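You operate a simulated robot arm through the tools that you are given. There is no shell and no other tool.

The job below is to be done with a simulated robot arm. You get a single attempt, and the scene is never put back.

TASK
Set pan, tilt and balance as the slate says, then press Set.
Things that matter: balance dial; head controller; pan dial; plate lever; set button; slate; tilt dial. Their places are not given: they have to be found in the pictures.

Only the result counts: the job must be done as asked and must still hold three seconds after the hand-in. Knocking over, shifting, dropping, spilling or breaking anything else fails it.

THE ROBOT
A 7-joint arm with a two-finger parallel gripper, fixed in place. Base frame: the origin is on the floor under the middle of its stand, x ahead of it, y to its left, z up; the work surface is at about z = 0.88. Units: m, rad, N and s.
It reaches about 1.479 m from its shoulder. Its first joint turns from -2.897 to 2.897 rad. Payload 4.4 kg.
The TCP is the grasp point between the finger pads, 0.023 m short of the fingertips. In the tool frame z runs along the fingers and y along their closing line. Largest opening 0.094 m; finger width 0.038, thickness 0.01; the body of the gripper, 0.054 by 0.096 m, starts 0.039 m behind the TCP.
Orientation is that of the tool frame in the base frame, as [roll, pitch, yaw] about the fixed x, y, z axes, in that order (R = Rz(yaw) Ry(pitch) Rx(roll)). With the fingers straight down and closing along the base's y, the tool's x points along the base's -x, its y along +y and its z along -z.

THE INTERFACE
- The arm moves only by the tool jog_arm. Its argument "series" is a list of rows, each a list of 3 entries, a list of its own where there are three numbers: the closure, from 0 (fully open) to 1 (shut), then the shift along the tool's x, y, z in units of 500 mm (1.0 is 500 mm), then the turn, a rotation vector about the tool's x, y, z in units of 60 degrees (1.0 is 60 degrees). In form: [[fingers, [tx, ty, tz], [rx, ry, rz]], ...]. A call has 1 to 20 rows; each row is the pose to reach, as a shift and turn from the pose commanded when the call began, along the tool's axes at that moment. A call with a number of a shift or a turn outside -1 to 1 is refused whole. A row lasts 0.2 s, in which the tool goes at most 0.05 m and 0.15 rad; a call with a longer step from one row to the next is refused whole, and so is a gripper value outside its range. Where a pose cannot be reached the arm comes as near as it can. A force on the tool above 40 N (or 10 N above the force at the start of the call, whichever is more), or a blocked arm, ends the call early, and 0.2 s more pass. The fingers move at their own pace (about 0.072 m/s each) and stop on an object; they squeeze with about 23 N. The grip force told is the motor's: it shows also when the fingers shut on nothing. Time passes only in rows, and 0.2 s behind the last, so rows that repeat a pose let the fingers close. It gives the time, the measured TCP pose, the force on the tool (base axes), the opening and the grip force at its end, in the units of the frame above (readings bear some noise), with the torque about the TCP (base axes, N m) and any sound that the robot's microphone picked up.
- Cameras (640 x 400 px; columns grow to the right, rows downward): "scene" is fixed at [0.3989, 0.4993, 1.6476]; the picture's right is [-0.61, -0.79, 0.00], its down [-0.53, 0.41, -0.75] and it looks along [0.59, -0.45, -0.67] (base axes); focal length 317 px, centre (320, 200). "wrist" rides on the gripper at [0.086, 0.016, -0.074] in the tool frame; the picture's right is [-0.18, 0.98, 0.00], its down [-0.58, -0.11, -0.81] and it looks along [-0.79, -0.15, 0.59] (tool axes); focal length 243 px, centre (320, 200).
- capture(camera): a new picture of that camera. It takes no simulated time.
- locate(camera, pixels): there is no depth. For up to 12 entries [column, row, z] of the newest picture of that camera ("zoom" is the newest enlarged one), the place [x, y] in the base frame at which the ray of that pixel passes the height z, good to about 0.003 m. It takes no simulated time.
- enlarge(camera, box): a new picture of the part [left, top, right, bottom] of that camera's present view, enlarged. It takes no simulated time.
- close_job(): hands the job in; it is judged then, once.

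Unless the task says otherwise, let go and move clear before handing in.

The tools are called after "Emit:" as name(argument=value, ...) on one line, values as JSON. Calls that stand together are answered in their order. jog_arm: Moves the arm, as the interface text tells. Its arguments: {"type":"object","properties":{"series":{"type":"array","items":{"type":"array"}}},"required":["series"]} The other tools are called the same way: capture (camera) takes a picture; locate (camera, pixels) gives the place at which the rays of pixels pass given heights; enlarge (camera, box) takes an enlarged picture of a part of a camera's view; close_job () hands the job in.

At the start:

```text
time: 0.0
ee_pos: [0.8367, 0.0894, 1.2364]
tool_rot: [-3.142, 0.001, -3.14]
ft_force: [-0.6, -0.4, -1.0]
wrist_torque: [0.0, -0.01, 0.0]
opening: 0.094
finger_force: 0.1
```

scene: 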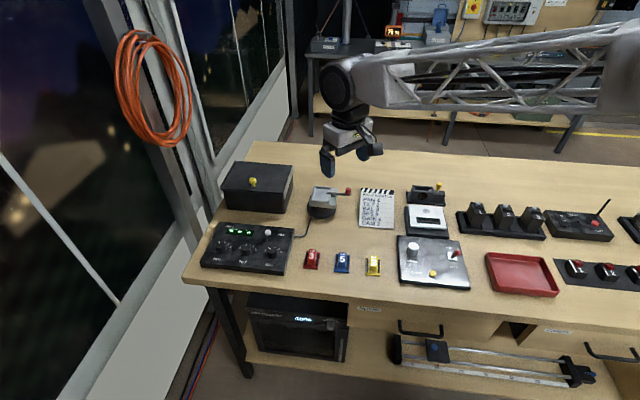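
wrist: 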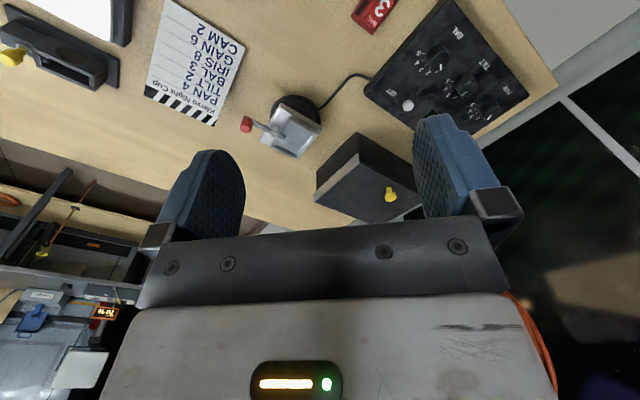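

The scene shows a black head controller around (247,248) with dials, and a slate at (377,208) with text. I'll enlarge both to read them.

Emit:
enlarge(camera="scene", box=[190, 210, 310, 285])

Emit:
enlarge(camera="wrist", box=[130, 0, 270, 130])

Emit:
enlarge(camera="scene", box=[340, 180, 410, 235])

Emit:
enlarge(camera="wrist", box=[340, 0, 560, 150])

```text
5.33 times, centred on (250, 248) of scene
```

zoom: 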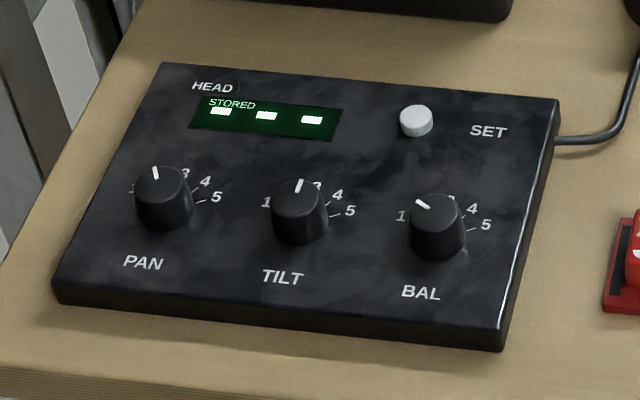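

```text
3.08 times, centred on (200, 65) of wrist
```

zoom: 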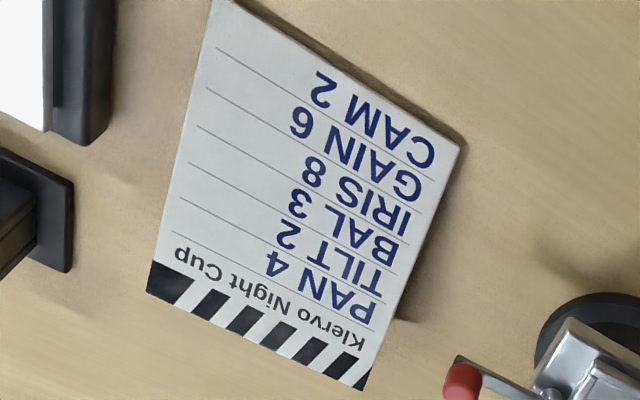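

```text
7.27 times, centred on (375, 208) of scene
```

zoom: 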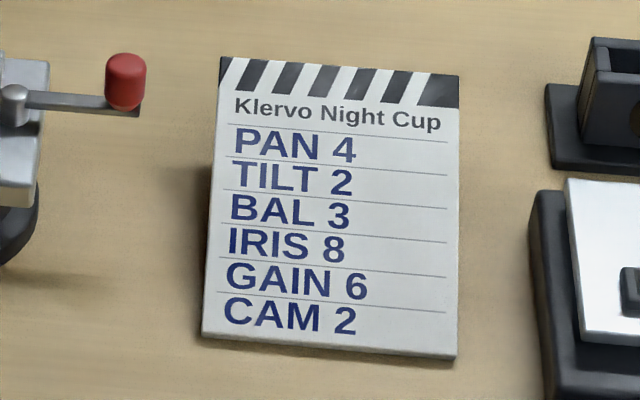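

```text
2.67 times, centred on (450, 75) of wrist
```

zoom: 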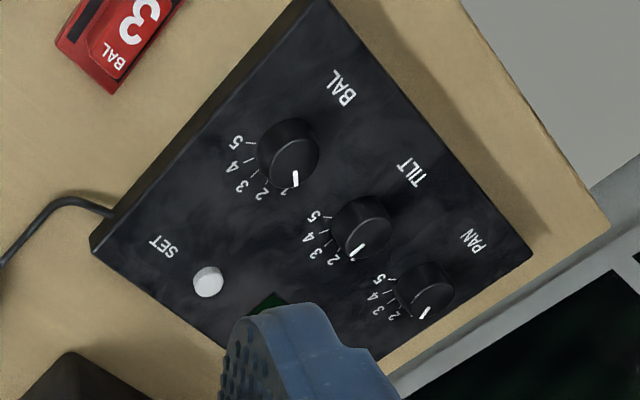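

The slate reads PAN 4, TILT 2, BAL 3. I'll look closely at the coloured tags, the plate lever at (325,200), and the dial scales.

Emit:
enlarge(camera="scene", box=[290, 235, 400, 290])

Emit:
enlarge(camera="scene", box=[290, 170, 360, 225])

Emit:
enlarge(camera="scene", box=[205, 235, 290, 275])

Emit:
enlarge(camera="scene", box=[380, 170, 640, 310])

Emit:
enlarge(camera="wrist", box=[230, 60, 350, 170])

```text
5.82 times, centred on (345, 262) of scene
```

zoom: 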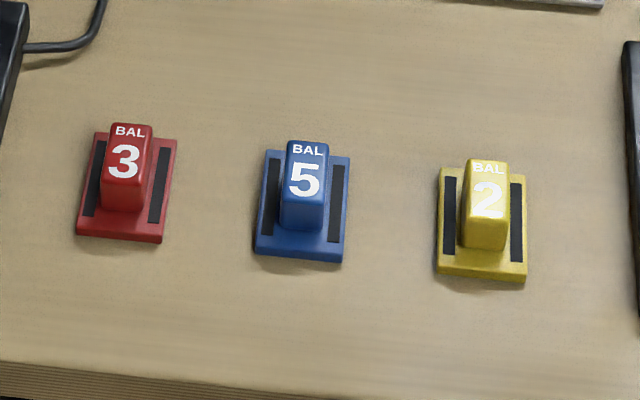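

```text
7.27 times, centred on (325, 198) of scene
```

zoom: 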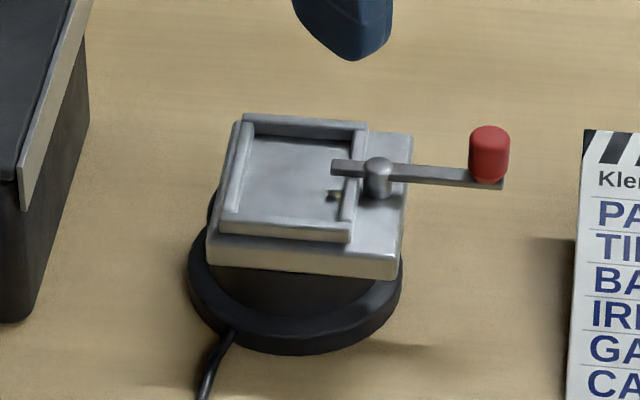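

```text
7.53 times, centred on (248, 255) of scene
```

zoom: 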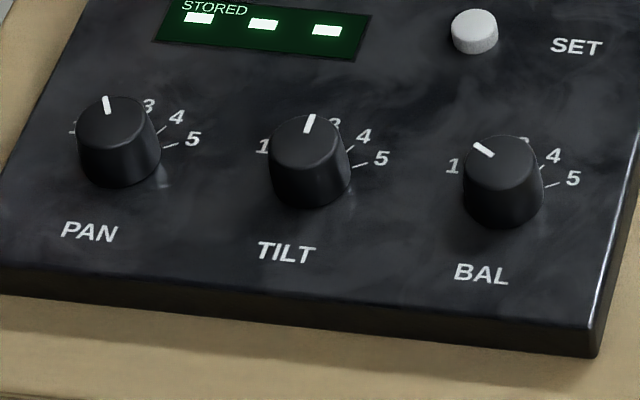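

```text
2.46 times, centred on (510, 240) of scene
```

zoom: 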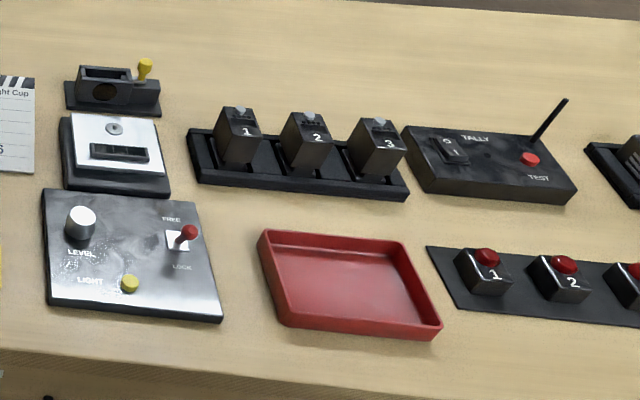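

```text
3.64 times, centred on (290, 115) of wrist
```

zoom: 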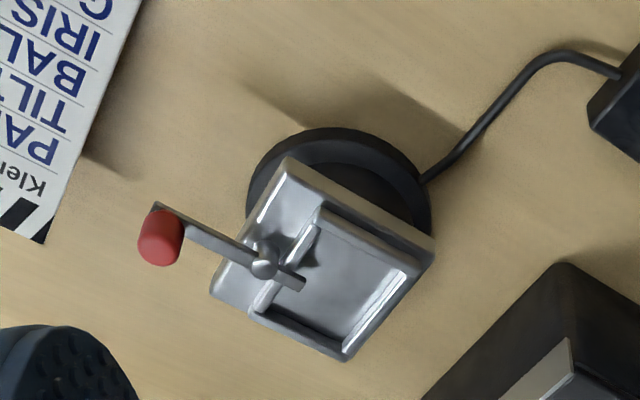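

I'll triangulate the dial tops and Set button from both cameras: scene pan (220.4,244.1), tilt (246.3,247), bal (272.3,249.9), set (268.4,231.7), and the wrist counterparts.

Emit:
locate(camera="scene", pixels=[[220.4, 244.1, 0.92], [220.4, 244.1, 0.96], [246.3, 247.0, 0.92], [246.3, 247.0, 0.96], [272.3, 249.9, 0.92], [272.3, 249.9, 0.96], [268.4, 231.7, 0.92], [268.4, 231.7, 0.96]])

Emit:
locate(camera="wrist", pixels=[[492.4, 108, 0.92], [492.4, 108, 0.96], [467.6, 84.4, 0.92], [467.6, 84.4, 0.96], [438.7, 58, 0.92], [438.7, 58, 0.96], [408, 105.4, 0.92], [408, 105.4, 0.96]])

```text
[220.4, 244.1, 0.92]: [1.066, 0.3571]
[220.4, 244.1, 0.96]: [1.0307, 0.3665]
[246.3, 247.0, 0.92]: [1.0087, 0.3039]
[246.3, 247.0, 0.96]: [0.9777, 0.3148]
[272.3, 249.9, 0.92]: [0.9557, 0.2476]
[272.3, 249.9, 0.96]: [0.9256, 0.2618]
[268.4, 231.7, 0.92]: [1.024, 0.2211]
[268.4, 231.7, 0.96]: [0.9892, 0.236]
```

```text
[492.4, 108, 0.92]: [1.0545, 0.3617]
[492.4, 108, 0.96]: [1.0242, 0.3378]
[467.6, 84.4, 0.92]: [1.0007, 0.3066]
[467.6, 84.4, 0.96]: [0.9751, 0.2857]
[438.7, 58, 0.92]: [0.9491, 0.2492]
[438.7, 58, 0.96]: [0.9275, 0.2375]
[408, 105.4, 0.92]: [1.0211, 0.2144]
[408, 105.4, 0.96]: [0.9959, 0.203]
```

Knob tops sit around z≈0.925 and the Set button top around z≈0.91; the dials lie on a ~45° line near (1.06,0.36), (1.0,0.305), (0.95,0.248). I'll move the wrist camera closer for a clear view of the scales.

Emit:
jog_arm(series=[[0, [-0.021, 0.053, 0.028], [0, 0, 0]], [0, [-0.042, 0.106, 0.057], [0, 0, 0]], [0, [-0.063, 0.16, 0.086], [0, 0, 0]], [0, [-0.084, 0.213, 0.114], [0, 0, 0]], [0, [-0.105, 0.266, 0.143], [0, 0, 0]], [0, [-0.126, 0.32, 0.172], [0, 0, 0]], [0, [-0.126, 0.32, 0.172], [0, 0, 0]]])

Emit:
capture(camera="wrist")

Emit:
capture(camera="scene")

```text
time: 1.6
ee_pos: [0.8995, 0.251, 1.151]
tool_rot: [3.141, 0.0, -3.141]
ft_force: [-0.1, 0.3, 0.7]
wrist_torque: [-0.01, -0.01, 0.02]
opening: 0.0939
finger_force: 0.0
```

```text
taken
```

wrist: 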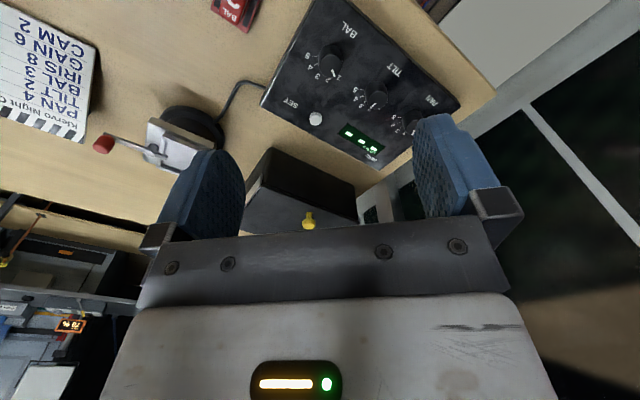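

```text
taken
```

scene: 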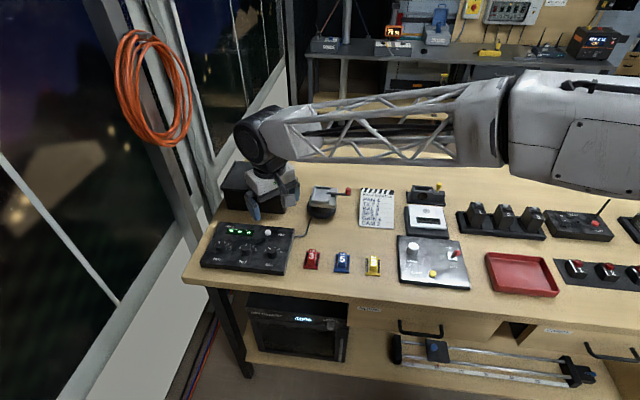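

The panel now sits at (260–460, 0–165) in the wrist view; I'll enlarge it to read the scales.

Emit:
enlarge(camera="wrist", box=[265, 0, 465, 125])

Emit:
locate(camera="wrist", pixels=[[262, 103, 0.9], [318, 0, 0.9], [460, 97, 0.9], [381, 170, 0.9], [248, 185, 0.95], [272, 148, 0.95], [355, 180, 0.95], [308, 222, 1.0]])

```text
3.20 times, centred on (365, 62) of wrist
```

zoom: 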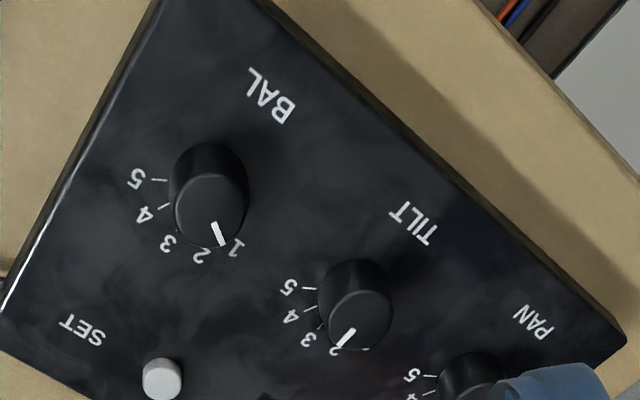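

```text
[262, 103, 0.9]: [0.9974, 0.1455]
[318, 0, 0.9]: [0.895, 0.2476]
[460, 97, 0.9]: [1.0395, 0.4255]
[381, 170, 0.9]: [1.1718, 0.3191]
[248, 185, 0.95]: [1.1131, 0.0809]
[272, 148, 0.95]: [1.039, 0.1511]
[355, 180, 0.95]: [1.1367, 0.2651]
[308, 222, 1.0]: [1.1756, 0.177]
```

I'll triangulate the panel's top surface using its corners from the scene camera and Set/dial details from the current wrist zoom.

Emit:
locate(camera="scene", pixels=[[220.6, 222.1, 0.9], [295, 229.3, 0.9], [284.7, 272, 0.9], [201.3, 263, 0.9], [220.6, 222.1, 0.91], [295, 229.3, 0.91], [284.7, 272, 0.91], [201.3, 263, 0.91], [268.4, 231.7, 0.9], [268.4, 231.7, 0.91]])

Emit:
locate(camera="zoom", pixels=[[152, 180, 0.9], [167, 180, 0.9], [159, 208, 0.9], [170, 203, 0.9], [208, 180, 0.9], [211, 210, 0.925], [215, 222, 0.925], [223, 245, 0.925], [317, 289, 0.9], [302, 289, 0.9], [303, 312, 0.9], [316, 305, 0.9]])

Emit:
enlarge(camera="wrist", box=[310, 30, 350, 90])

```text
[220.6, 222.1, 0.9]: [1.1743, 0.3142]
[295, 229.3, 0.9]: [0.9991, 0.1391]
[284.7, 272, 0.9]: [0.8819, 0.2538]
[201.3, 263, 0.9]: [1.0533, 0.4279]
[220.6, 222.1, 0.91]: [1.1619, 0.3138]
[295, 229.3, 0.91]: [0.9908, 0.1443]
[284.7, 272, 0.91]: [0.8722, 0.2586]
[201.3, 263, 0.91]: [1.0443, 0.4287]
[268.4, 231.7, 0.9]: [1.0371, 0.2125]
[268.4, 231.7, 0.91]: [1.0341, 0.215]
```

```text
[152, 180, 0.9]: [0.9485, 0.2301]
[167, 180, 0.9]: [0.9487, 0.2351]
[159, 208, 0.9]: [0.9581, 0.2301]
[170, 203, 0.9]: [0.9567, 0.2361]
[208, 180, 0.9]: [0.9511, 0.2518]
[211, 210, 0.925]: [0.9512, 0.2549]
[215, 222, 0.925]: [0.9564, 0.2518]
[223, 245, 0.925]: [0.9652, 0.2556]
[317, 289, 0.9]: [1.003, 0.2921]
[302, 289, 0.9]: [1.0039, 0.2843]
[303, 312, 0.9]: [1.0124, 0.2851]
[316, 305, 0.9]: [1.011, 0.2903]
```

```text
6.67 times, centred on (330, 60) of wrist
```

zoom: 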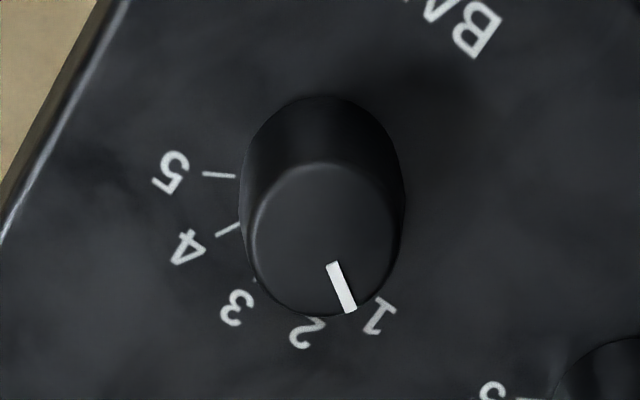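

Panel surface is about z≈0.905, aligned at 45° (its "up" runs along (+0.71,−0.71)). I'll yaw the tool 45° clockwise and move over the panel, then tilt it to look down at the scales.

Emit:
jog_arm(series=[[0, [-0.053, 0.007, 0.003], [0, 0, 0.125]], [0, [-0.107, 0.014, 0.005], [0, 0, 0.25]], [0, [-0.16, 0.021, 0.008], [0, 0, 0.375]], [0, [-0.213, 0.028, 0.011], [0, 0, 0.5]], [0, [-0.267, 0.035, 0.013], [0, 0, 0.625]], [0, [-0.32, 0.042, 0.016], [0, 0, 0.75]], [0, [-0.32, 0.042, 0.016], [0, 0, 0.75]]])

Emit:
capture(camera="wrist")

```text
time: 3.2
ee_pos: [1.0602, 0.2708, 1.1421]
tool_rot: [-3.141, 0.001, 2.355]
ft_force: [-0.3, -0.1, 0.2]
wrist_torque: [-0.03, -0.02, -0.01]
opening: 0.094
finger_force: 0.1
```

```text
taken
```

wrist: 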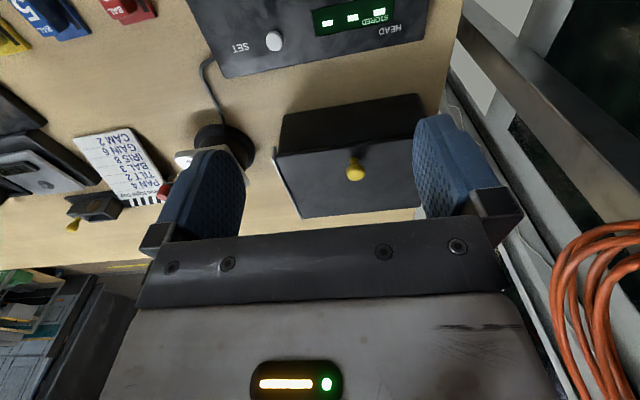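

The view is aligned with the panel (HEAD/STORED/SET upside-down at top). Now I tilt 30° about tool y so the camera looks straight down on it.

Emit:
jog_arm(series=[[0, [0, 0, 0], [0, 0.125, 0]], [0, [0, 0, 0], [0, 0.25, 0]], [0, [0, 0, 0], [0, 0.375, 0]], [0, [0, 0, 0], [0, 0.5, 0]], [0, [0, 0, 0], [0, 0.5, 0]]])

Emit:
capture(camera="wrist")

```text
time: 4.4
ee_pos: [1.0592, 0.2705, 1.142]
tool_rot: [3.141, -0.524, 2.356]
ft_force: [1.3, 0.2, -0.1]
wrist_torque: [-0.02, -0.01, 0.04]
opening: 0.094
finger_force: 0.0
```

```text
taken
```

wrist: 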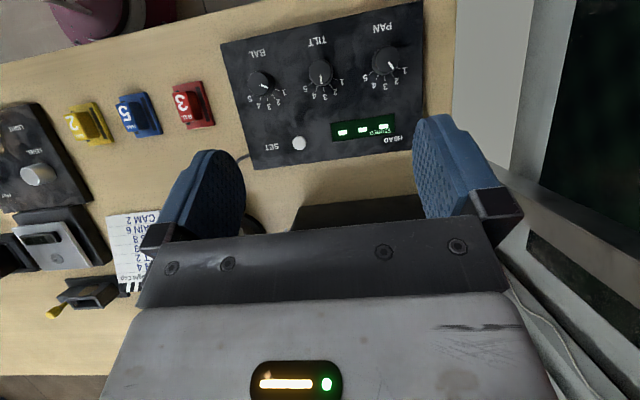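

Excellent, the whole panel is visible from nearly overhead at (220–430, 5–170). I'll enlarge each dial.

Emit:
enlarge(camera="wrist", box=[355, 40, 419, 80])

Emit:
enlarge(camera="wrist", box=[289, 55, 353, 95])

Emit:
enlarge(camera="wrist", box=[230, 65, 294, 105])

Emit:
enlarge(camera="wrist", box=[215, 0, 435, 170])

```text
10.00 times, centred on (387, 60) of wrist
```

zoom: 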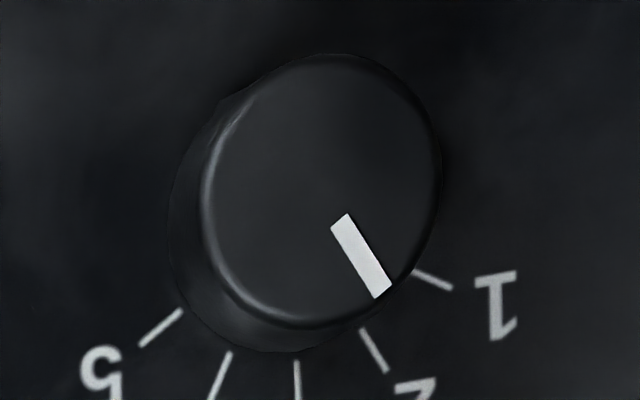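

```text
10.00 times, centred on (321, 75) of wrist
```

zoom: 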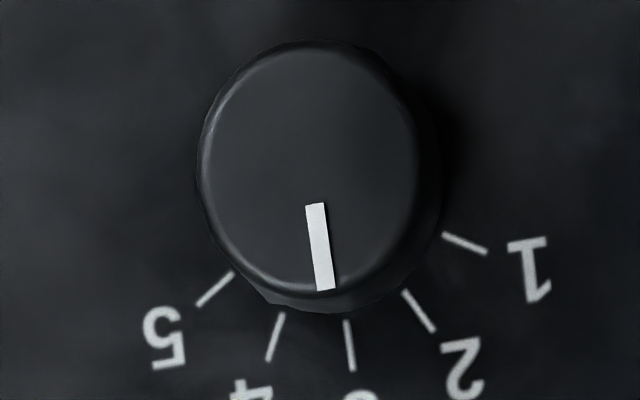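

```text
10.00 times, centred on (262, 85) of wrist
```

zoom: 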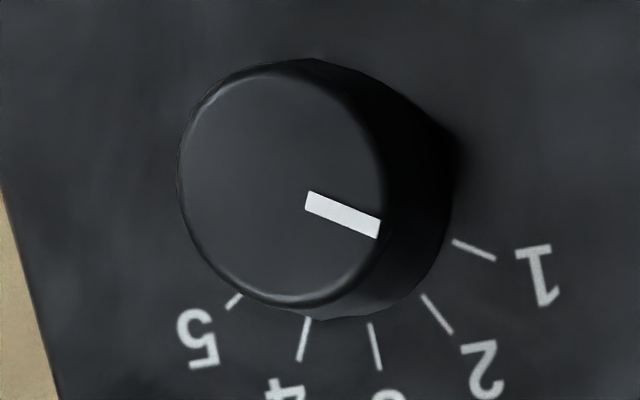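

```text
2.35 times, centred on (325, 85) of wrist
```

zoom: 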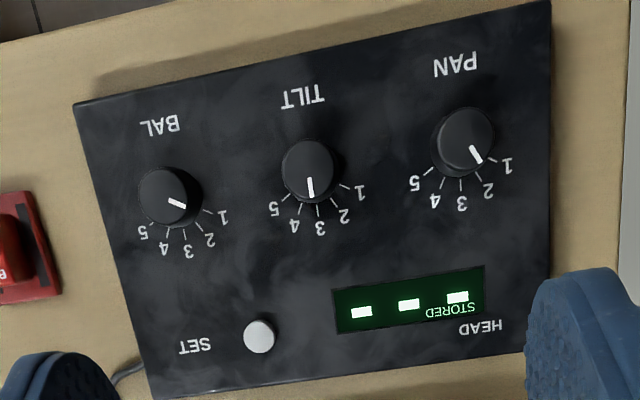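

The scales are now clear: ticks are 30° apart, PAN is at 2, TILT at 3, BAL at 1; I need PAN +60° CW, TILT 30° CCW, BAL +60° CW. Now I'll locate the dial axes (panel-level tick centres at (384.5,61.4), (322.1,73.5), (264.1,83.9)) and the knob tops.

Emit:
locate(camera="wrist", pixels=[[384.5, 61.4, 0.905], [322.1, 73.5, 0.905], [264.1, 83.9, 0.905], [387, 59, 0.925], [319.8, 72, 0.925], [258.1, 83.5, 0.925], [299.1, 142.4, 0.91], [384.5, 61.4, 0.9], [322.1, 73.5, 0.9], [264.1, 83.9, 0.9]])

Emit:
locate(camera="scene", pixels=[[220.4, 244.1, 0.925], [246.3, 247.0, 0.925], [272.3, 249.9, 0.925], [268.4, 231.7, 0.91], [268.4, 231.7, 0.915]])

Emit:
enlarge(camera="scene", box=[190, 150, 310, 285])

```text
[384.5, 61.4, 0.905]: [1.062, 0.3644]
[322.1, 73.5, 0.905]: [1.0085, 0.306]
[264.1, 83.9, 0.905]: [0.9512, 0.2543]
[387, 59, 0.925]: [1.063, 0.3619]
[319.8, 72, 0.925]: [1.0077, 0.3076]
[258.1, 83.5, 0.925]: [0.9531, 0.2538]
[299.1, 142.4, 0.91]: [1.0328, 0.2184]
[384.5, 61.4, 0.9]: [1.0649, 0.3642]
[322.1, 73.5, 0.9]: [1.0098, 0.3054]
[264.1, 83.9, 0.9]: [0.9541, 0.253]
```

```text
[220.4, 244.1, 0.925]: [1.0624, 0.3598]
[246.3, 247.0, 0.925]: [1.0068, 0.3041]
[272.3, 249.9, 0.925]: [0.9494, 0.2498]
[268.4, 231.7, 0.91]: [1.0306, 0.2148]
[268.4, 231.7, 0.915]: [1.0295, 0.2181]
```

```text
2.96 times, centred on (250, 218) of scene
```

zoom: 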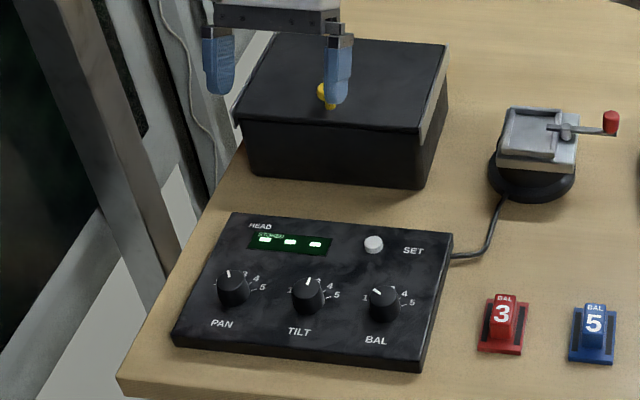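

Axes: PAN ≈(1.0625,0.362), TILT ≈(1.0075,0.306), BAL ≈(0.952,0.252), Set ≈(1.031,0.217), with knob tops at z≈0.925. First I untilt the tool back to vertical.

Emit:
jog_arm(series=[[0, [0, 0, 0], [0, -0.125, 0]], [0, [0, 0, 0], [0, -0.25, 0]], [0, [0, 0, 0], [0, -0.375, 0]], [0, [0, 0, 0], [0, -0.5, 0]], [0.4, [0, 0, 0], [0, -0.5, 0]]])

```text
time: 5.6
ee_pos: [1.059, 0.2716, 1.1433]
tool_rot: [3.141, 0.002, 2.357]
ft_force: [-0.5, 0.1, 0.2]
wrist_torque: [0.0, 0.0, -0.02]
opening: 0.0565
finger_force: 0.0
```

The tool is vertical at (1.059,0.271,1.143). Now I move above PAN and yaw −60° so the 60° clockwise turn ends at a known reachable yaw.

Emit:
jog_arm(series=[[0.4, [0.0155, 0.0165, 0.0355], [0, 0, -0.125]], [0.4, [0.031, 0.033, 0.071], [0, 0, -0.25]], [0.4, [0.0465, 0.0495, 0.1065], [0, 0, -0.375]], [0.4, [0.062, 0.066, 0.142], [0, 0, -0.5]], [0.4, [0.0775, 0.0825, 0.1775], [0, 0, -0.625]], [0.4, [0.093, 0.099, 0.213], [0, 0, -0.75]], [0.4, [0.1085, 0.1155, 0.2485], [0, 0, -0.875]], [0.4, [0.124, 0.132, 0.284], [0, 0, -1.0]], [0.4, [0.124, 0.132, 0.284], [0, 0, -1.0]]])

Emit:
capture(camera="wrist")

Emit:
enlarge(camera="scene", box=[190, 170, 310, 285])

```text
time: 7.6
ee_pos: [1.0634, 0.3601, 1.0001]
tool_rot: [3.141, -0.001, -2.877]
ft_force: [-0.1, -0.5, -0.8]
wrist_torque: [0.0, -0.05, 0.0]
opening: 0.0562
finger_force: 0.0
```

```text
taken
```

wrist: 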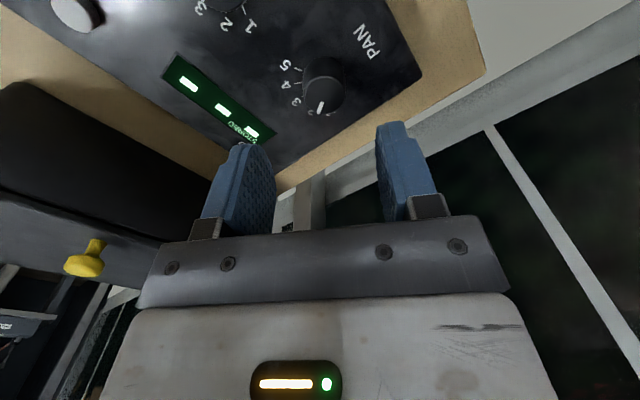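

```text
3.48 times, centred on (250, 228) of scene
```

zoom: 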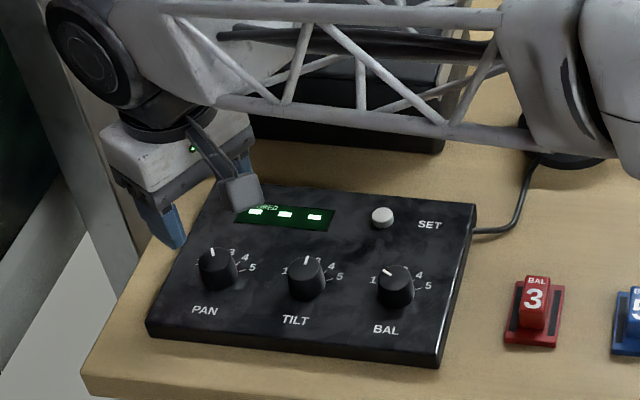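

PAN knob is seen at about (325,85) directly below the fingers. I'll refine its position from this close view.

Emit:
enlarge(camera="wrist", box=[270, 50, 382, 120])

```text
5.71 times, centred on (326, 85) of wrist
```

zoom: 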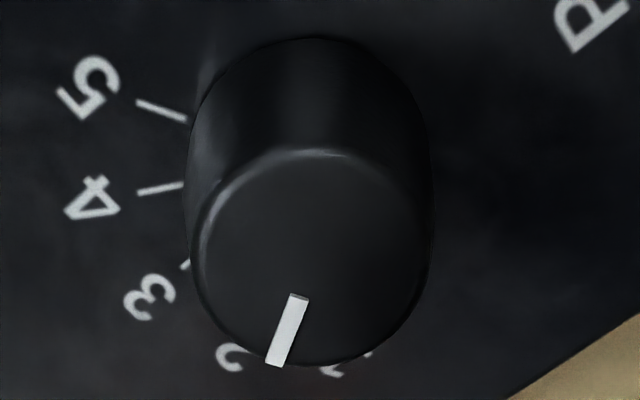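

Emit:
locate(camera="zoom", pixels=[[315, 257, 0.925], [315, 257, 0.92], [315, 257, 0.93], [198, 257, 0.925], [432, 257, 0.925], [315, 150, 0.925], [315, 365, 0.925]])

```text
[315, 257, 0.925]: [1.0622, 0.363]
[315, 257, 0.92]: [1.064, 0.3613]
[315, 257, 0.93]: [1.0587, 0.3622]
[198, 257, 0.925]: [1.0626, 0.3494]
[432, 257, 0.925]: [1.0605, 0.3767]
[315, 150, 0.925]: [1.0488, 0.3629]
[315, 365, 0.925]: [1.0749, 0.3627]
```

PAN axis refined to (1.062,0.3625); I'll shift +2.4 mm along tool y and descend so the fingertips stop about 5 mm above the panel.

Emit:
jog_arm(series=[[0.4, [0.001, 0.005, 0.03], [0, 0, 0]], [0.4, [0.001, 0.005, 0.06], [0, 0, 0]], [0.4, [0.001, 0.005, 0.09], [0, 0, 0]], [0.4, [0.001, 0.005, 0.115], [0, 0, 0]], [0.4, [0.001, 0.005, 0.132], [0, 0, 0]], [0.4, [0.001, 0.005, 0.132], [0, 0, 0]]])

Emit:
capture(camera="wrist")

Emit:
enlarge(camera="scene", box=[190, 200, 310, 285])

```text
time: 9.0
ee_pos: [1.0592, 0.3627, 0.9352]
tool_rot: [-3.141, -0.001, -2.88]
ft_force: [1.2, -0.1, 0.1]
wrist_torque: [0.0, -0.01, -0.02]
opening: 0.0563
finger_force: 0.1
```

```text
taken
```

wrist: 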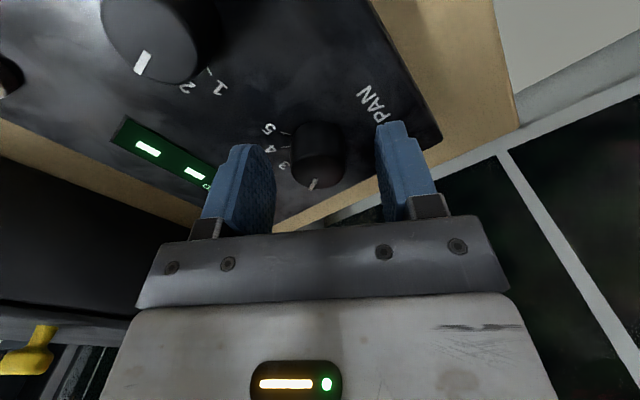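

```text
4.71 times, centred on (250, 242) of scene
```

zoom: 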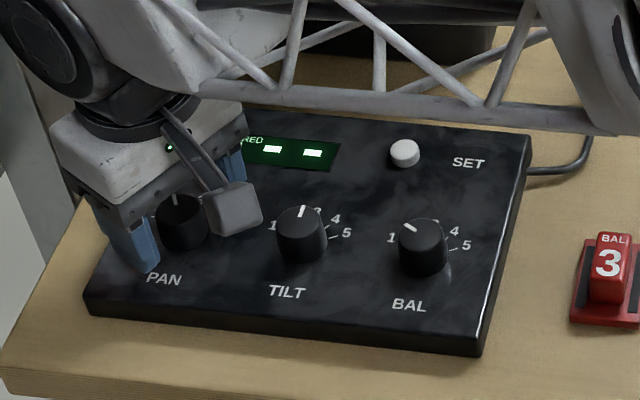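

The PAN knob (cols 293–343, row ~155) is centred between the fingers. Closing on it now.

Emit:
jog_arm(series=[[0.6, [0, 0, 0.003], [0, 0, 0]], [0.8, [0, 0, 0.003], [0, 0, 0]], [1.0, [0, 0, 0.003], [0, 0, 0]], [1.0, [0, 0, 0.003], [0, 0, 0]]])

Emit:
capture(camera="wrist")

```text
time: 10.0
ee_pos: [1.0601, 0.3622, 0.9337]
tool_rot: [-3.14, 0.0, -2.881]
ft_force: [1.7, -21.7, 0.9]
wrist_torque: [-0.51, -0.15, -0.06]
opening: 0.0283
finger_force: 44.9
```

```text
taken
```

wrist: 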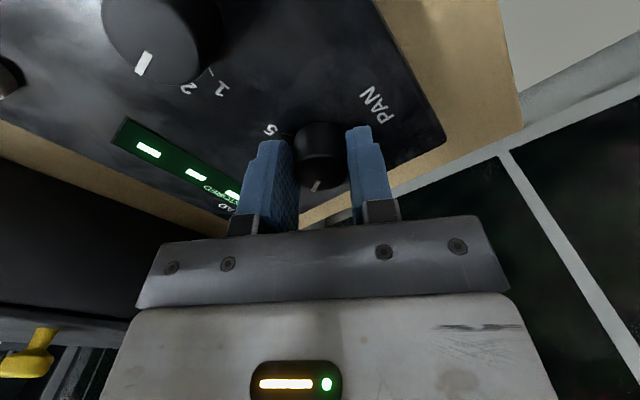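

The grip shows −22 N in y, so the knob sits slightly to −y of the grip centre. I'll ease the tool about 1 mm in −y to unload it.

Emit:
jog_arm(series=[[1.0, [0, -0.001, 0], [0, 0, 0]], [1.0, [0, -0.002, 0], [0, 0, 0]], [1.0, [0, -0.002, 0], [0, 0, 0]]])

```text
time: 10.8
ee_pos: [1.0606, 0.3625, 0.933]
tool_rot: [3.141, 0.0, -2.881]
ft_force: [-28.5, -20.8, 4.3]
wrist_torque: [-0.51, 0.79, -0.03]
opening: 0.0285
finger_force: 45.2
```

Now there's −28 N in x as well, so the arm was still settling when it clamped. I'll reopen slightly, let it settle and read the pose before regripping.

Emit:
jog_arm(series=[[0.5, [0, 0, 0], [0, 0, 0]], [0.5, [0, 0, 0], [0, 0, 0]], [0.5, [0, 0, 0], [0, 0, 0]], [0.5, [0, 0, 0], [0, 0, 0]], [0.5, [0, 0, 0], [0, 0, 0]]])

Emit:
capture(camera="wrist")

```text
time: 12.0
ee_pos: [1.0608, 0.362, 0.9326]
tool_rot: [-3.142, -0.001, -2.879]
ft_force: [0.2, 0.7, 0.3]
wrist_torque: [0.0, 0.04, -0.02]
opening: 0.047
finger_force: 0.1
```

```text
taken
```

wrist: 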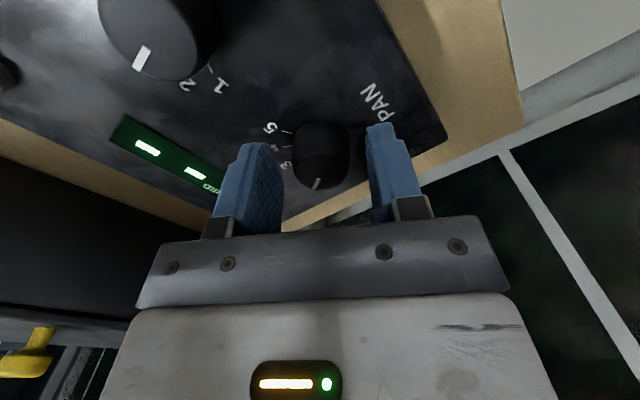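

Settled with no load, and the knob (cols 293–349) is centred between the pads. Closing again.

Emit:
jog_arm(series=[[0.6, [0, 0, 0], [0, 0, 0]], [0.7, [0, 0, 0], [0, 0, 0]], [0.8, [0, 0, 0], [0, 0, 0]], [0.8, [0, 0, 0], [0, 0, 0]]])

```text
time: 13.0
ee_pos: [1.0615, 0.3618, 0.9335]
tool_rot: [3.141, -0.001, -2.879]
ft_force: [0.2, 4.1, 0.3]
wrist_torque: [0.16, 0.03, 0.0]
opening: 0.0282
finger_force: 45.1
```

Lateral force is now only 4 N with a firm grip (opening 0.028). I'll turn PAN clockwise 30° first and check the readings and sounds.

Emit:
jog_arm(series=[[0.8, [0, 0, 0], [0, 0, 0.1]], [0.8, [0, 0, 0], [0, 0, 0.2]], [0.8, [0, 0, 0], [0, 0, 0.3]], [0.8, [0, 0, 0], [0, 0, 0.4]], [0.8, [0, 0, 0], [0, 0, 0.5]], [0.8, [0, 0, 0], [0, 0, 0.5]]])

Emit:
capture(camera="wrist")

```text
time: 14.4
ee_pos: [1.0611, 0.3636, 0.9336]
tool_rot: [-3.141, 0.0, 2.88]
ft_force: [15.3, 28.6, -1.8]
wrist_torque: [0.81, -0.01, 0.04]
opening: 0.0284
finger_force: 45.0
```

```text
taken
```

wrist: 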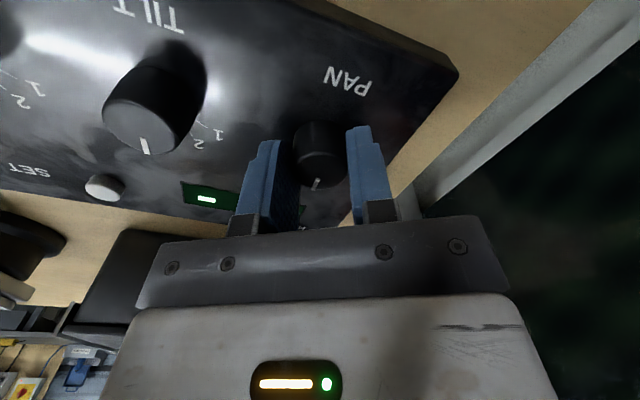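

The knob turned cleanly with the gripper, but 32 N built up along tool y, implying the knob axis is ~2.1 mm +x, 0.7 mm +y from my centre. I'll release, re-centre by that amount and regrip.

Emit:
jog_arm(series=[[0.6, [0, 0, 0], [0, 0, 0]], [0.5, [0, 0, 0], [0, 0, 0]], [0.5, [-0.0037, 0.0025, 0], [0, 0, 0]], [0.5, [-0.0037, 0.0025, 0], [0, 0, 0]], [0.5, [-0.0037, 0.0025, 0], [0, 0, 0]], [0.6, [-0.0037, 0.0025, 0], [0, 0, 0]], [0.7, [-0.0037, 0.0025, 0], [0, 0, 0]], [0.8, [-0.0037, 0.0025, 0], [0, 0, 0]], [0.8, [-0.0037, 0.0025, 0], [0, 0, 0]]])

Emit:
capture(camera="wrist")

```text
time: 16.4
ee_pos: [1.0635, 0.3623, 0.9336]
tool_rot: [3.141, 0.001, 2.88]
ft_force: [-3.1, -6.0, 0.5]
wrist_torque: [-0.12, 0.18, -0.01]
opening: 0.0281
finger_force: 44.9
```

```text
taken
```

wrist: 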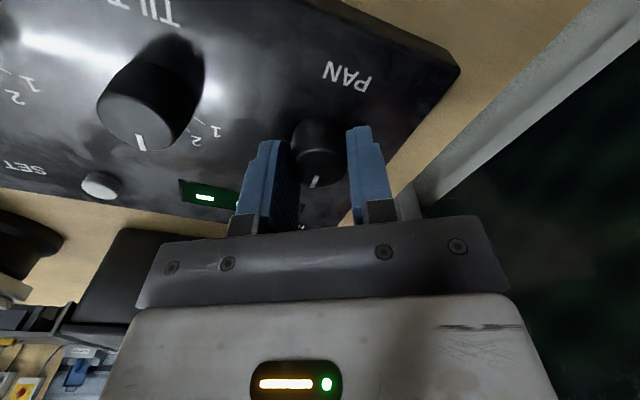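

Load is down to ~7 N. I'll turn the remaining 30° clockwise.

Emit:
jog_arm(series=[[0.8, [0, 0, 0], [0, 0, 0.1]], [0.8, [0, 0, 0], [0, 0, 0.2]], [0.8, [0, 0, 0], [0, 0, 0.3]], [0.8, [0, 0, 0], [0, 0, 0.4]], [0.8, [0, 0, 0], [0, 0, 0.5]], [0.8, [0, 0, 0], [0, 0, 0.5]]])

Emit:
capture(camera="wrist")

Emit:
enlarge(camera="scene", box=[190, 210, 310, 285])

```text
time: 17.8
ee_pos: [1.0632, 0.362, 0.9324]
tool_rot: [-3.141, -0.001, 2.357]
ft_force: [-18.6, -22.4, 10.7]
wrist_torque: [-0.79, 0.3, 0.0]
opening: 0.0279
finger_force: 44.9
```

```text
taken
```

wrist: 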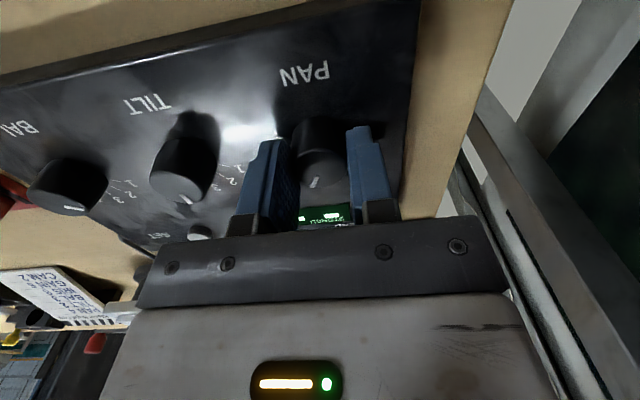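

```text
5.33 times, centred on (250, 248) of scene
```

zoom: 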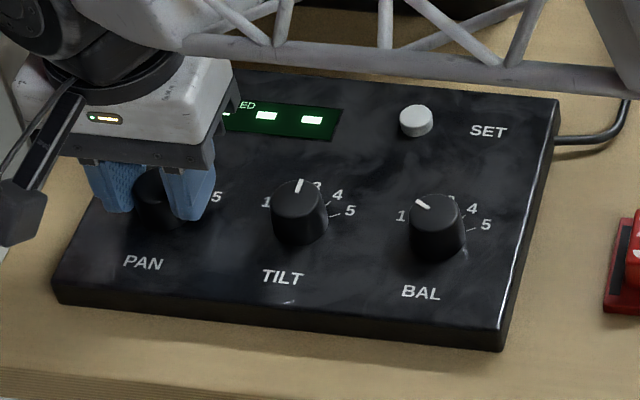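

PAN has followed the full 60° turn. I'll release and rise to check the pointer.

Emit:
jog_arm(series=[[0.6, [0, 0, 0], [0, 0, 0]], [0.4, [0, 0, 0], [0, 0, 0]], [0.4, [0, 0, -0.03], [0, 0, 0]], [0.4, [0, 0, -0.07], [0, 0, 0]], [0.4, [0, 0, -0.12], [0, 0, 0]], [0.4, [0, 0, -0.17], [0, 0, 0]], [0.4, [0, 0, -0.17], [0, 0, 0]]])

Emit:
capture(camera="wrist")

Emit:
enlarge(camera="wrist", box=[250, 20, 410, 120])

Emit:
enlarge(camera="scene", box=[190, 210, 310, 285])

```text
time: 19.4
ee_pos: [1.0638, 0.3633, 1.0184]
tool_rot: [3.14, 0.0, 2.356]
ft_force: [-0.9, -0.4, -0.3]
wrist_torque: [0.01, 0.01, 0.01]
opening: 0.0561
finger_force: 0.0
```

```text
taken
```

wrist: 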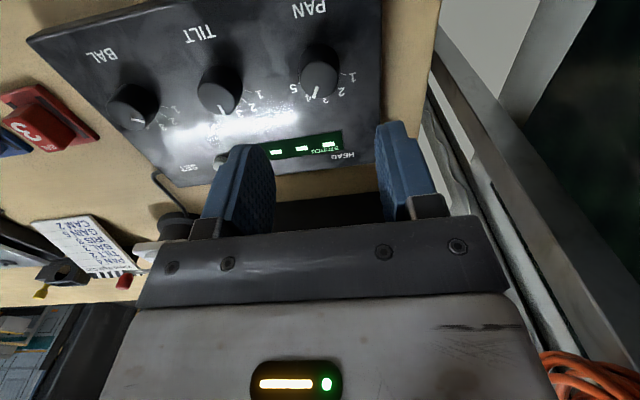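

```text
4.00 times, centred on (330, 70) of wrist
```

zoom: 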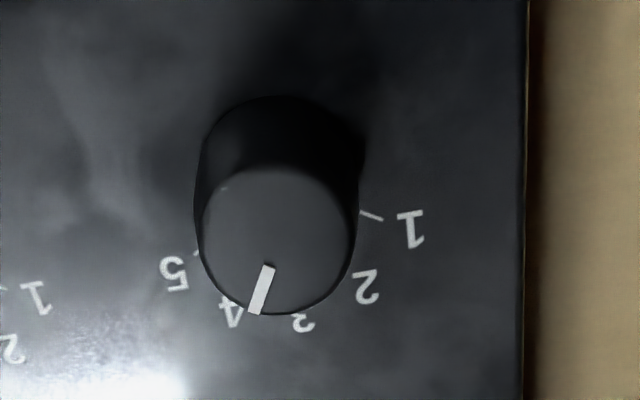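

```text
5.33 times, centred on (250, 248) of scene
```

zoom: 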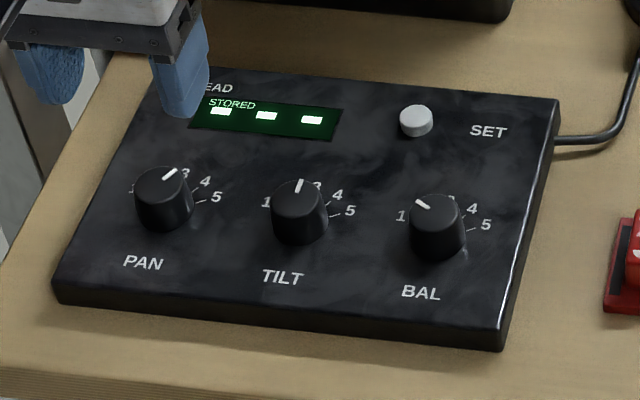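

PAN now points toward 4 (to be confirmed overhead later). Next I move above TILT, keeping this yaw.

Emit:
jog_arm(series=[[0.4, [0.001, -0.05, 0], [0, 0, 0]], [0.4, [0.002, -0.1, 0], [0, 0, 0]], [0.4, [0.002, -0.157, 0], [0, 0, 0]], [0.4, [0.002, -0.157, 0.02], [0, 0, 0]], [0.4, [0.002, -0.157, 0.03], [0, 0, 0]], [0.4, [0.002, -0.157, 0.03], [0, 0, 0]]])

Emit:
capture(camera="wrist")

Emit:
enlarge(camera="wrist", box=[265, 40, 377, 110])

```text
time: 20.8
ee_pos: [1.0084, 0.3077, 1.0021]
tool_rot: [3.142, 0.0, 2.356]
ft_force: [0.3, 0.2, -0.1]
wrist_torque: [-0.02, 0.01, -0.07]
opening: 0.0567
finger_force: 0.0
```

```text
taken
```

wrist: 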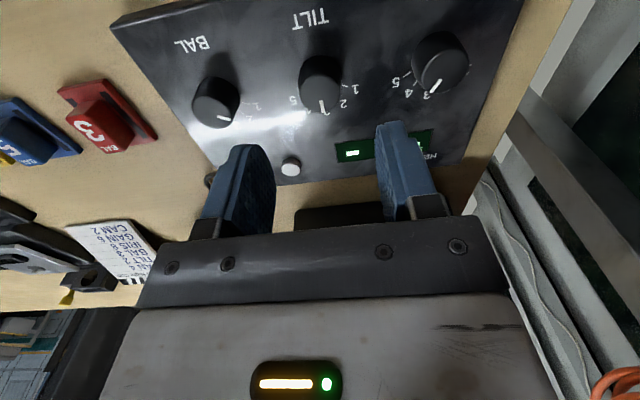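

```text
5.71 times, centred on (321, 75) of wrist
```

zoom: 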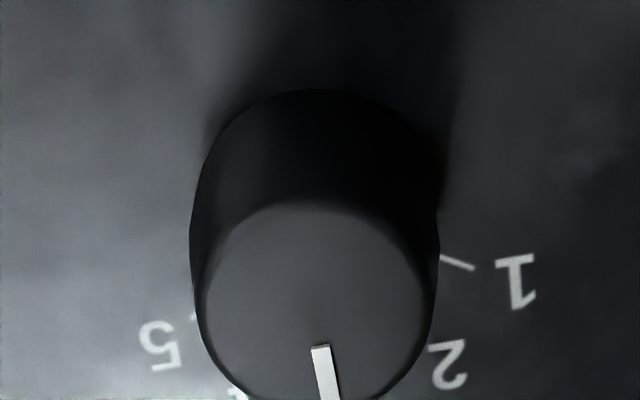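

Emit:
locate(camera="zoom", pixels=[[317, 307, 0.925], [317, 305, 0.925], [318, 306, 0.925], [205, 306, 0.925], [430, 306, 0.925], [319, 304, 0.925]])

```text
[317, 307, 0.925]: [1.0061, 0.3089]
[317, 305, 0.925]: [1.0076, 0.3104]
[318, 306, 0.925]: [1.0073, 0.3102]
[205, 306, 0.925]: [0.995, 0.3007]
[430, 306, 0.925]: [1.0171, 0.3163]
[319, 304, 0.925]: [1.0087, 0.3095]
```

TILT is centred at column 320.5, right under the grip axis. I descend with settling time before closing.

Emit:
jog_arm(series=[[0.4, [-0.001, 0, 0.03], [0, 0, 0]], [0.4, [-0.001, 0, 0.06], [0, 0, 0]], [0.4, [-0.001, 0, 0.09], [0, 0, 0]], [0.4, [-0.001, 0, 0.12], [0, 0, 0]], [0.4, [-0.001, 0, 0.139], [0, 0, 0]], [0.4, [-0.001, 0, 0.139], [0, 0, 0]], [0.4, [-0.001, 0, 0.139], [0, 0, 0]], [0.4, [-0.001, 0, 0.139], [0, 0, 0]], [0.5, [-0.001, 0, 0.139], [0, 0, 0]]])

Emit:
capture(camera="wrist")

```text
time: 22.8
ee_pos: [1.0078, 0.3073, 0.9335]
tool_rot: [3.141, 0.0, 2.357]
ft_force: [-0.4, 0.5, -1.1]
wrist_torque: [0.03, 0.02, -0.02]
opening: 0.047
finger_force: 0.1
```

```text
taken
```

wrist: 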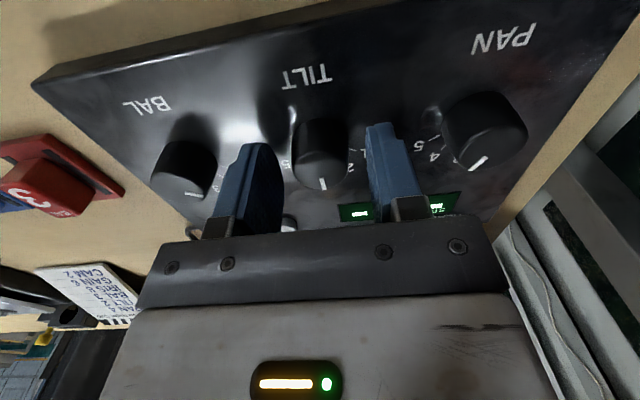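

TILT knob (cols 291–350) is centred between the pads. Closing on it.

Emit:
jog_arm(series=[[0.6, [0, 0, 0], [0, 0, 0]], [0.7, [0, 0, 0], [0, 0, 0]], [0.8, [0, 0, 0], [0, 0, 0]], [0.8, [0, 0, 0], [0, 0, 0]]])

```text
time: 23.8
ee_pos: [1.0069, 0.3084, 0.9323]
tool_rot: [-3.139, 0.001, 2.355]
ft_force: [-1.4, 0.0, 1.3]
wrist_torque: [-0.04, 0.07, -0.01]
opening: 0.0287
finger_force: 44.6
```

Perfectly centred (≈1 N lateral). Turning TILT 30° counter-clockwise.

Emit:
jog_arm(series=[[0.8, [0, 0, 0], [0, 0, -0.1]], [0.8, [0, 0, 0], [0, 0, -0.2]], [0.8, [0, 0, 0], [0, 0, -0.3]], [0.8, [0, 0, 0], [0, 0, -0.4]], [0.8, [0, 0, 0], [0, 0, -0.5]], [0.8, [0, 0, 0], [0, 0, -0.5]], [0.8, [0, 0, 0], [0, 0, -0.5]]])

Emit:
capture(camera="wrist")

```text
time: 25.4
ee_pos: [1.0079, 0.3079, 0.9332]
tool_rot: [-3.141, 0.0, 2.88]
ft_force: [-22.1, -10.5, 4.5]
wrist_torque: [-0.25, 0.51, 0.0]
opening: 0.0282
finger_force: 44.5
```

```text
taken
```

wrist: 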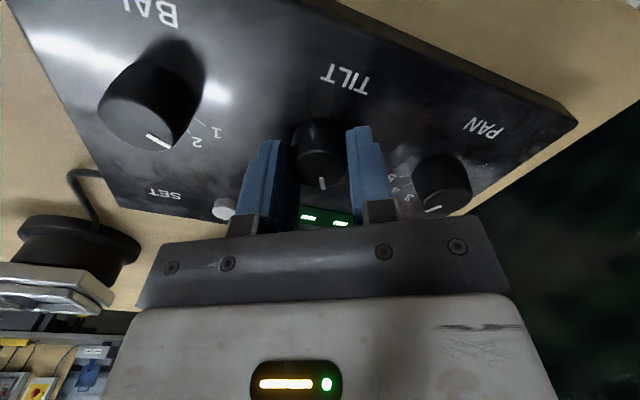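

TILT turned with the gripper. I'll release, rise, and move over BAL while rotating the tool −30° to prepare for its clockwise turn.

Emit:
jog_arm(series=[[0.6, [0, 0, 0], [0, 0, 0]], [0.4, [0, 0, 0], [0, 0, 0]], [0.4, [0, 0, -0.04], [0, 0, 0]], [0.4, [0, 0, -0.09], [0, 0, 0]], [0.4, [0, 0, -0.14], [0, 0, 0]], [0.4, [0.0155, -0.027, -0.14], [0, 0, -0.1]], [0.4, [0.031, -0.054, -0.14], [0, 0, -0.2]], [0.4, [0.0465, -0.081, -0.14], [0, 0, -0.3]], [0.4, [0.062, -0.108, -0.14], [0, 0, -0.4]], [0.4, [0.0779, -0.1347, -0.14], [0, 0, -0.5]], [0.4, [0.0779, -0.1347, -0.14], [0, 0, -0.5]], [0.4, [0.0779, -0.1347, -0.14], [0, 0, -0.5]], [0.4, [0.0779, -0.1347, -0.14], [0, 0, -0.5]]])

Emit:
capture(camera="wrist")

Emit:
enlarge(camera="wrist", box=[265, 50, 377, 120])

```text
time: 28.2
ee_pos: [0.9533, 0.2532, 1.0038]
tool_rot: [-3.141, 0.002, -2.88]
ft_force: [-0.2, 1.6, 0.6]
wrist_torque: [0.01, 0.01, -0.01]
opening: 0.0567
finger_force: 0.0
```

```text
taken
```

wrist: 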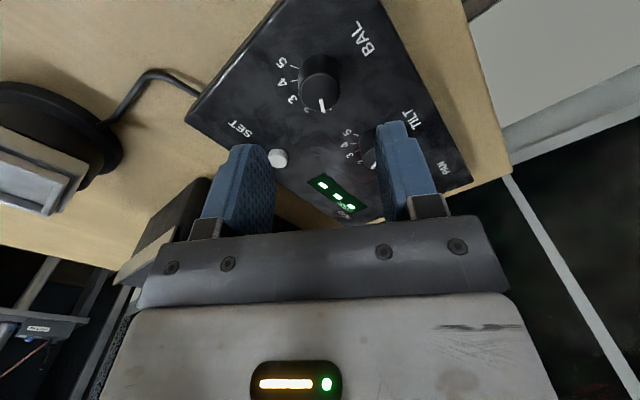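

```text
5.71 times, centred on (321, 85) of wrist
```

zoom: 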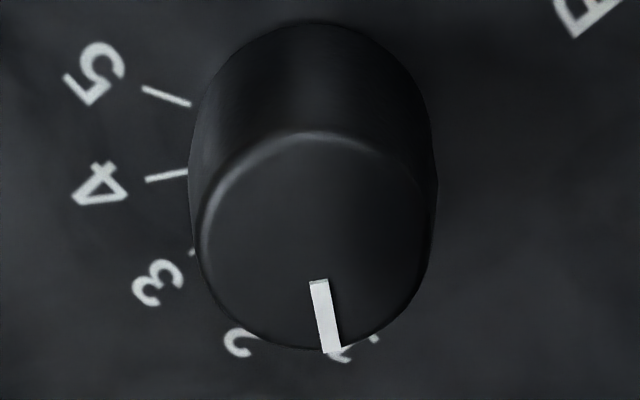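

BAL is centred at (320.5, 92), exactly on the grip axis. Descending with settling time.

Emit:
jog_arm(series=[[0.4, [0, 0, 0.03], [0, 0, 0]], [0.4, [0, 0, 0.06], [0, 0, 0]], [0.4, [0, 0, 0.09], [0, 0, 0]], [0.4, [0, 0, 0.12], [0, 0, 0]], [0.4, [0, 0, 0.14], [0, 0, 0]], [0.4, [0, 0, 0.14], [0, 0, 0]], [0.4, [0, 0, 0.14], [0, 0, 0]], [0.4, [0, 0, 0.14], [0, 0, 0]], [0.6, [0, 0, 0.14], [0, 0, 0]], [0.7, [0, 0, 0.14], [0, 0, 0]], [0.8, [0, 0, 0.14], [0, 0, 0]], [0.8, [0, 0, 0.14], [0, 0, 0]]])

Emit:
capture(camera="wrist")

```text
time: 30.8
ee_pos: [0.9523, 0.2521, 0.9338]
tool_rot: [-3.141, 0.0, -2.88]
ft_force: [3.3, -9.7, 0.8]
wrist_torque: [-0.25, -0.04, 0.01]
opening: 0.0282
finger_force: 44.8
```

```text
taken
```

wrist: 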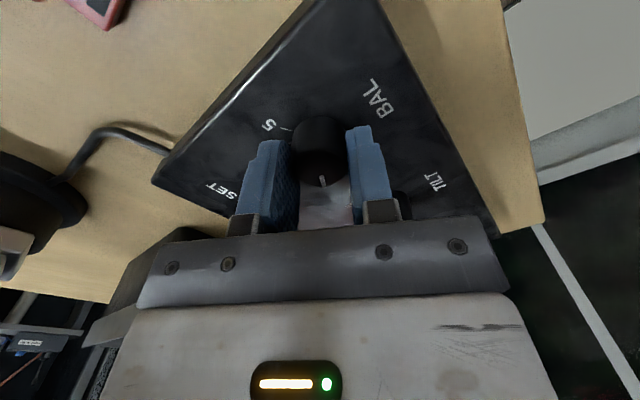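

BAL gripped with a modest 10 N lateral load. Turning it 30° clockwise first, with a 0.3 mm correction.

Emit:
jog_arm(series=[[0.8, [0, -0.0006, 0], [0, 0, 0.1]], [0.8, [0, -0.0006, 0], [0, 0, 0.2]], [0.8, [0, -0.0006, 0], [0, 0, 0.3]], [0.8, [0, -0.0006, 0], [0, 0, 0.4]], [0.8, [0, -0.0006, 0], [0, 0, 0.5]], [0.8, [0, -0.0006, 0], [0, 0, 0.5]]])

```text
time: 32.2
ee_pos: [0.9518, 0.2525, 0.9349]
tool_rot: [-3.141, 0.0, 2.879]
ft_force: [-2.9, -4.1, 2.6]
wrist_torque: [-0.13, -0.32, -0.01]
opening: 0.0286
finger_force: 44.8
```

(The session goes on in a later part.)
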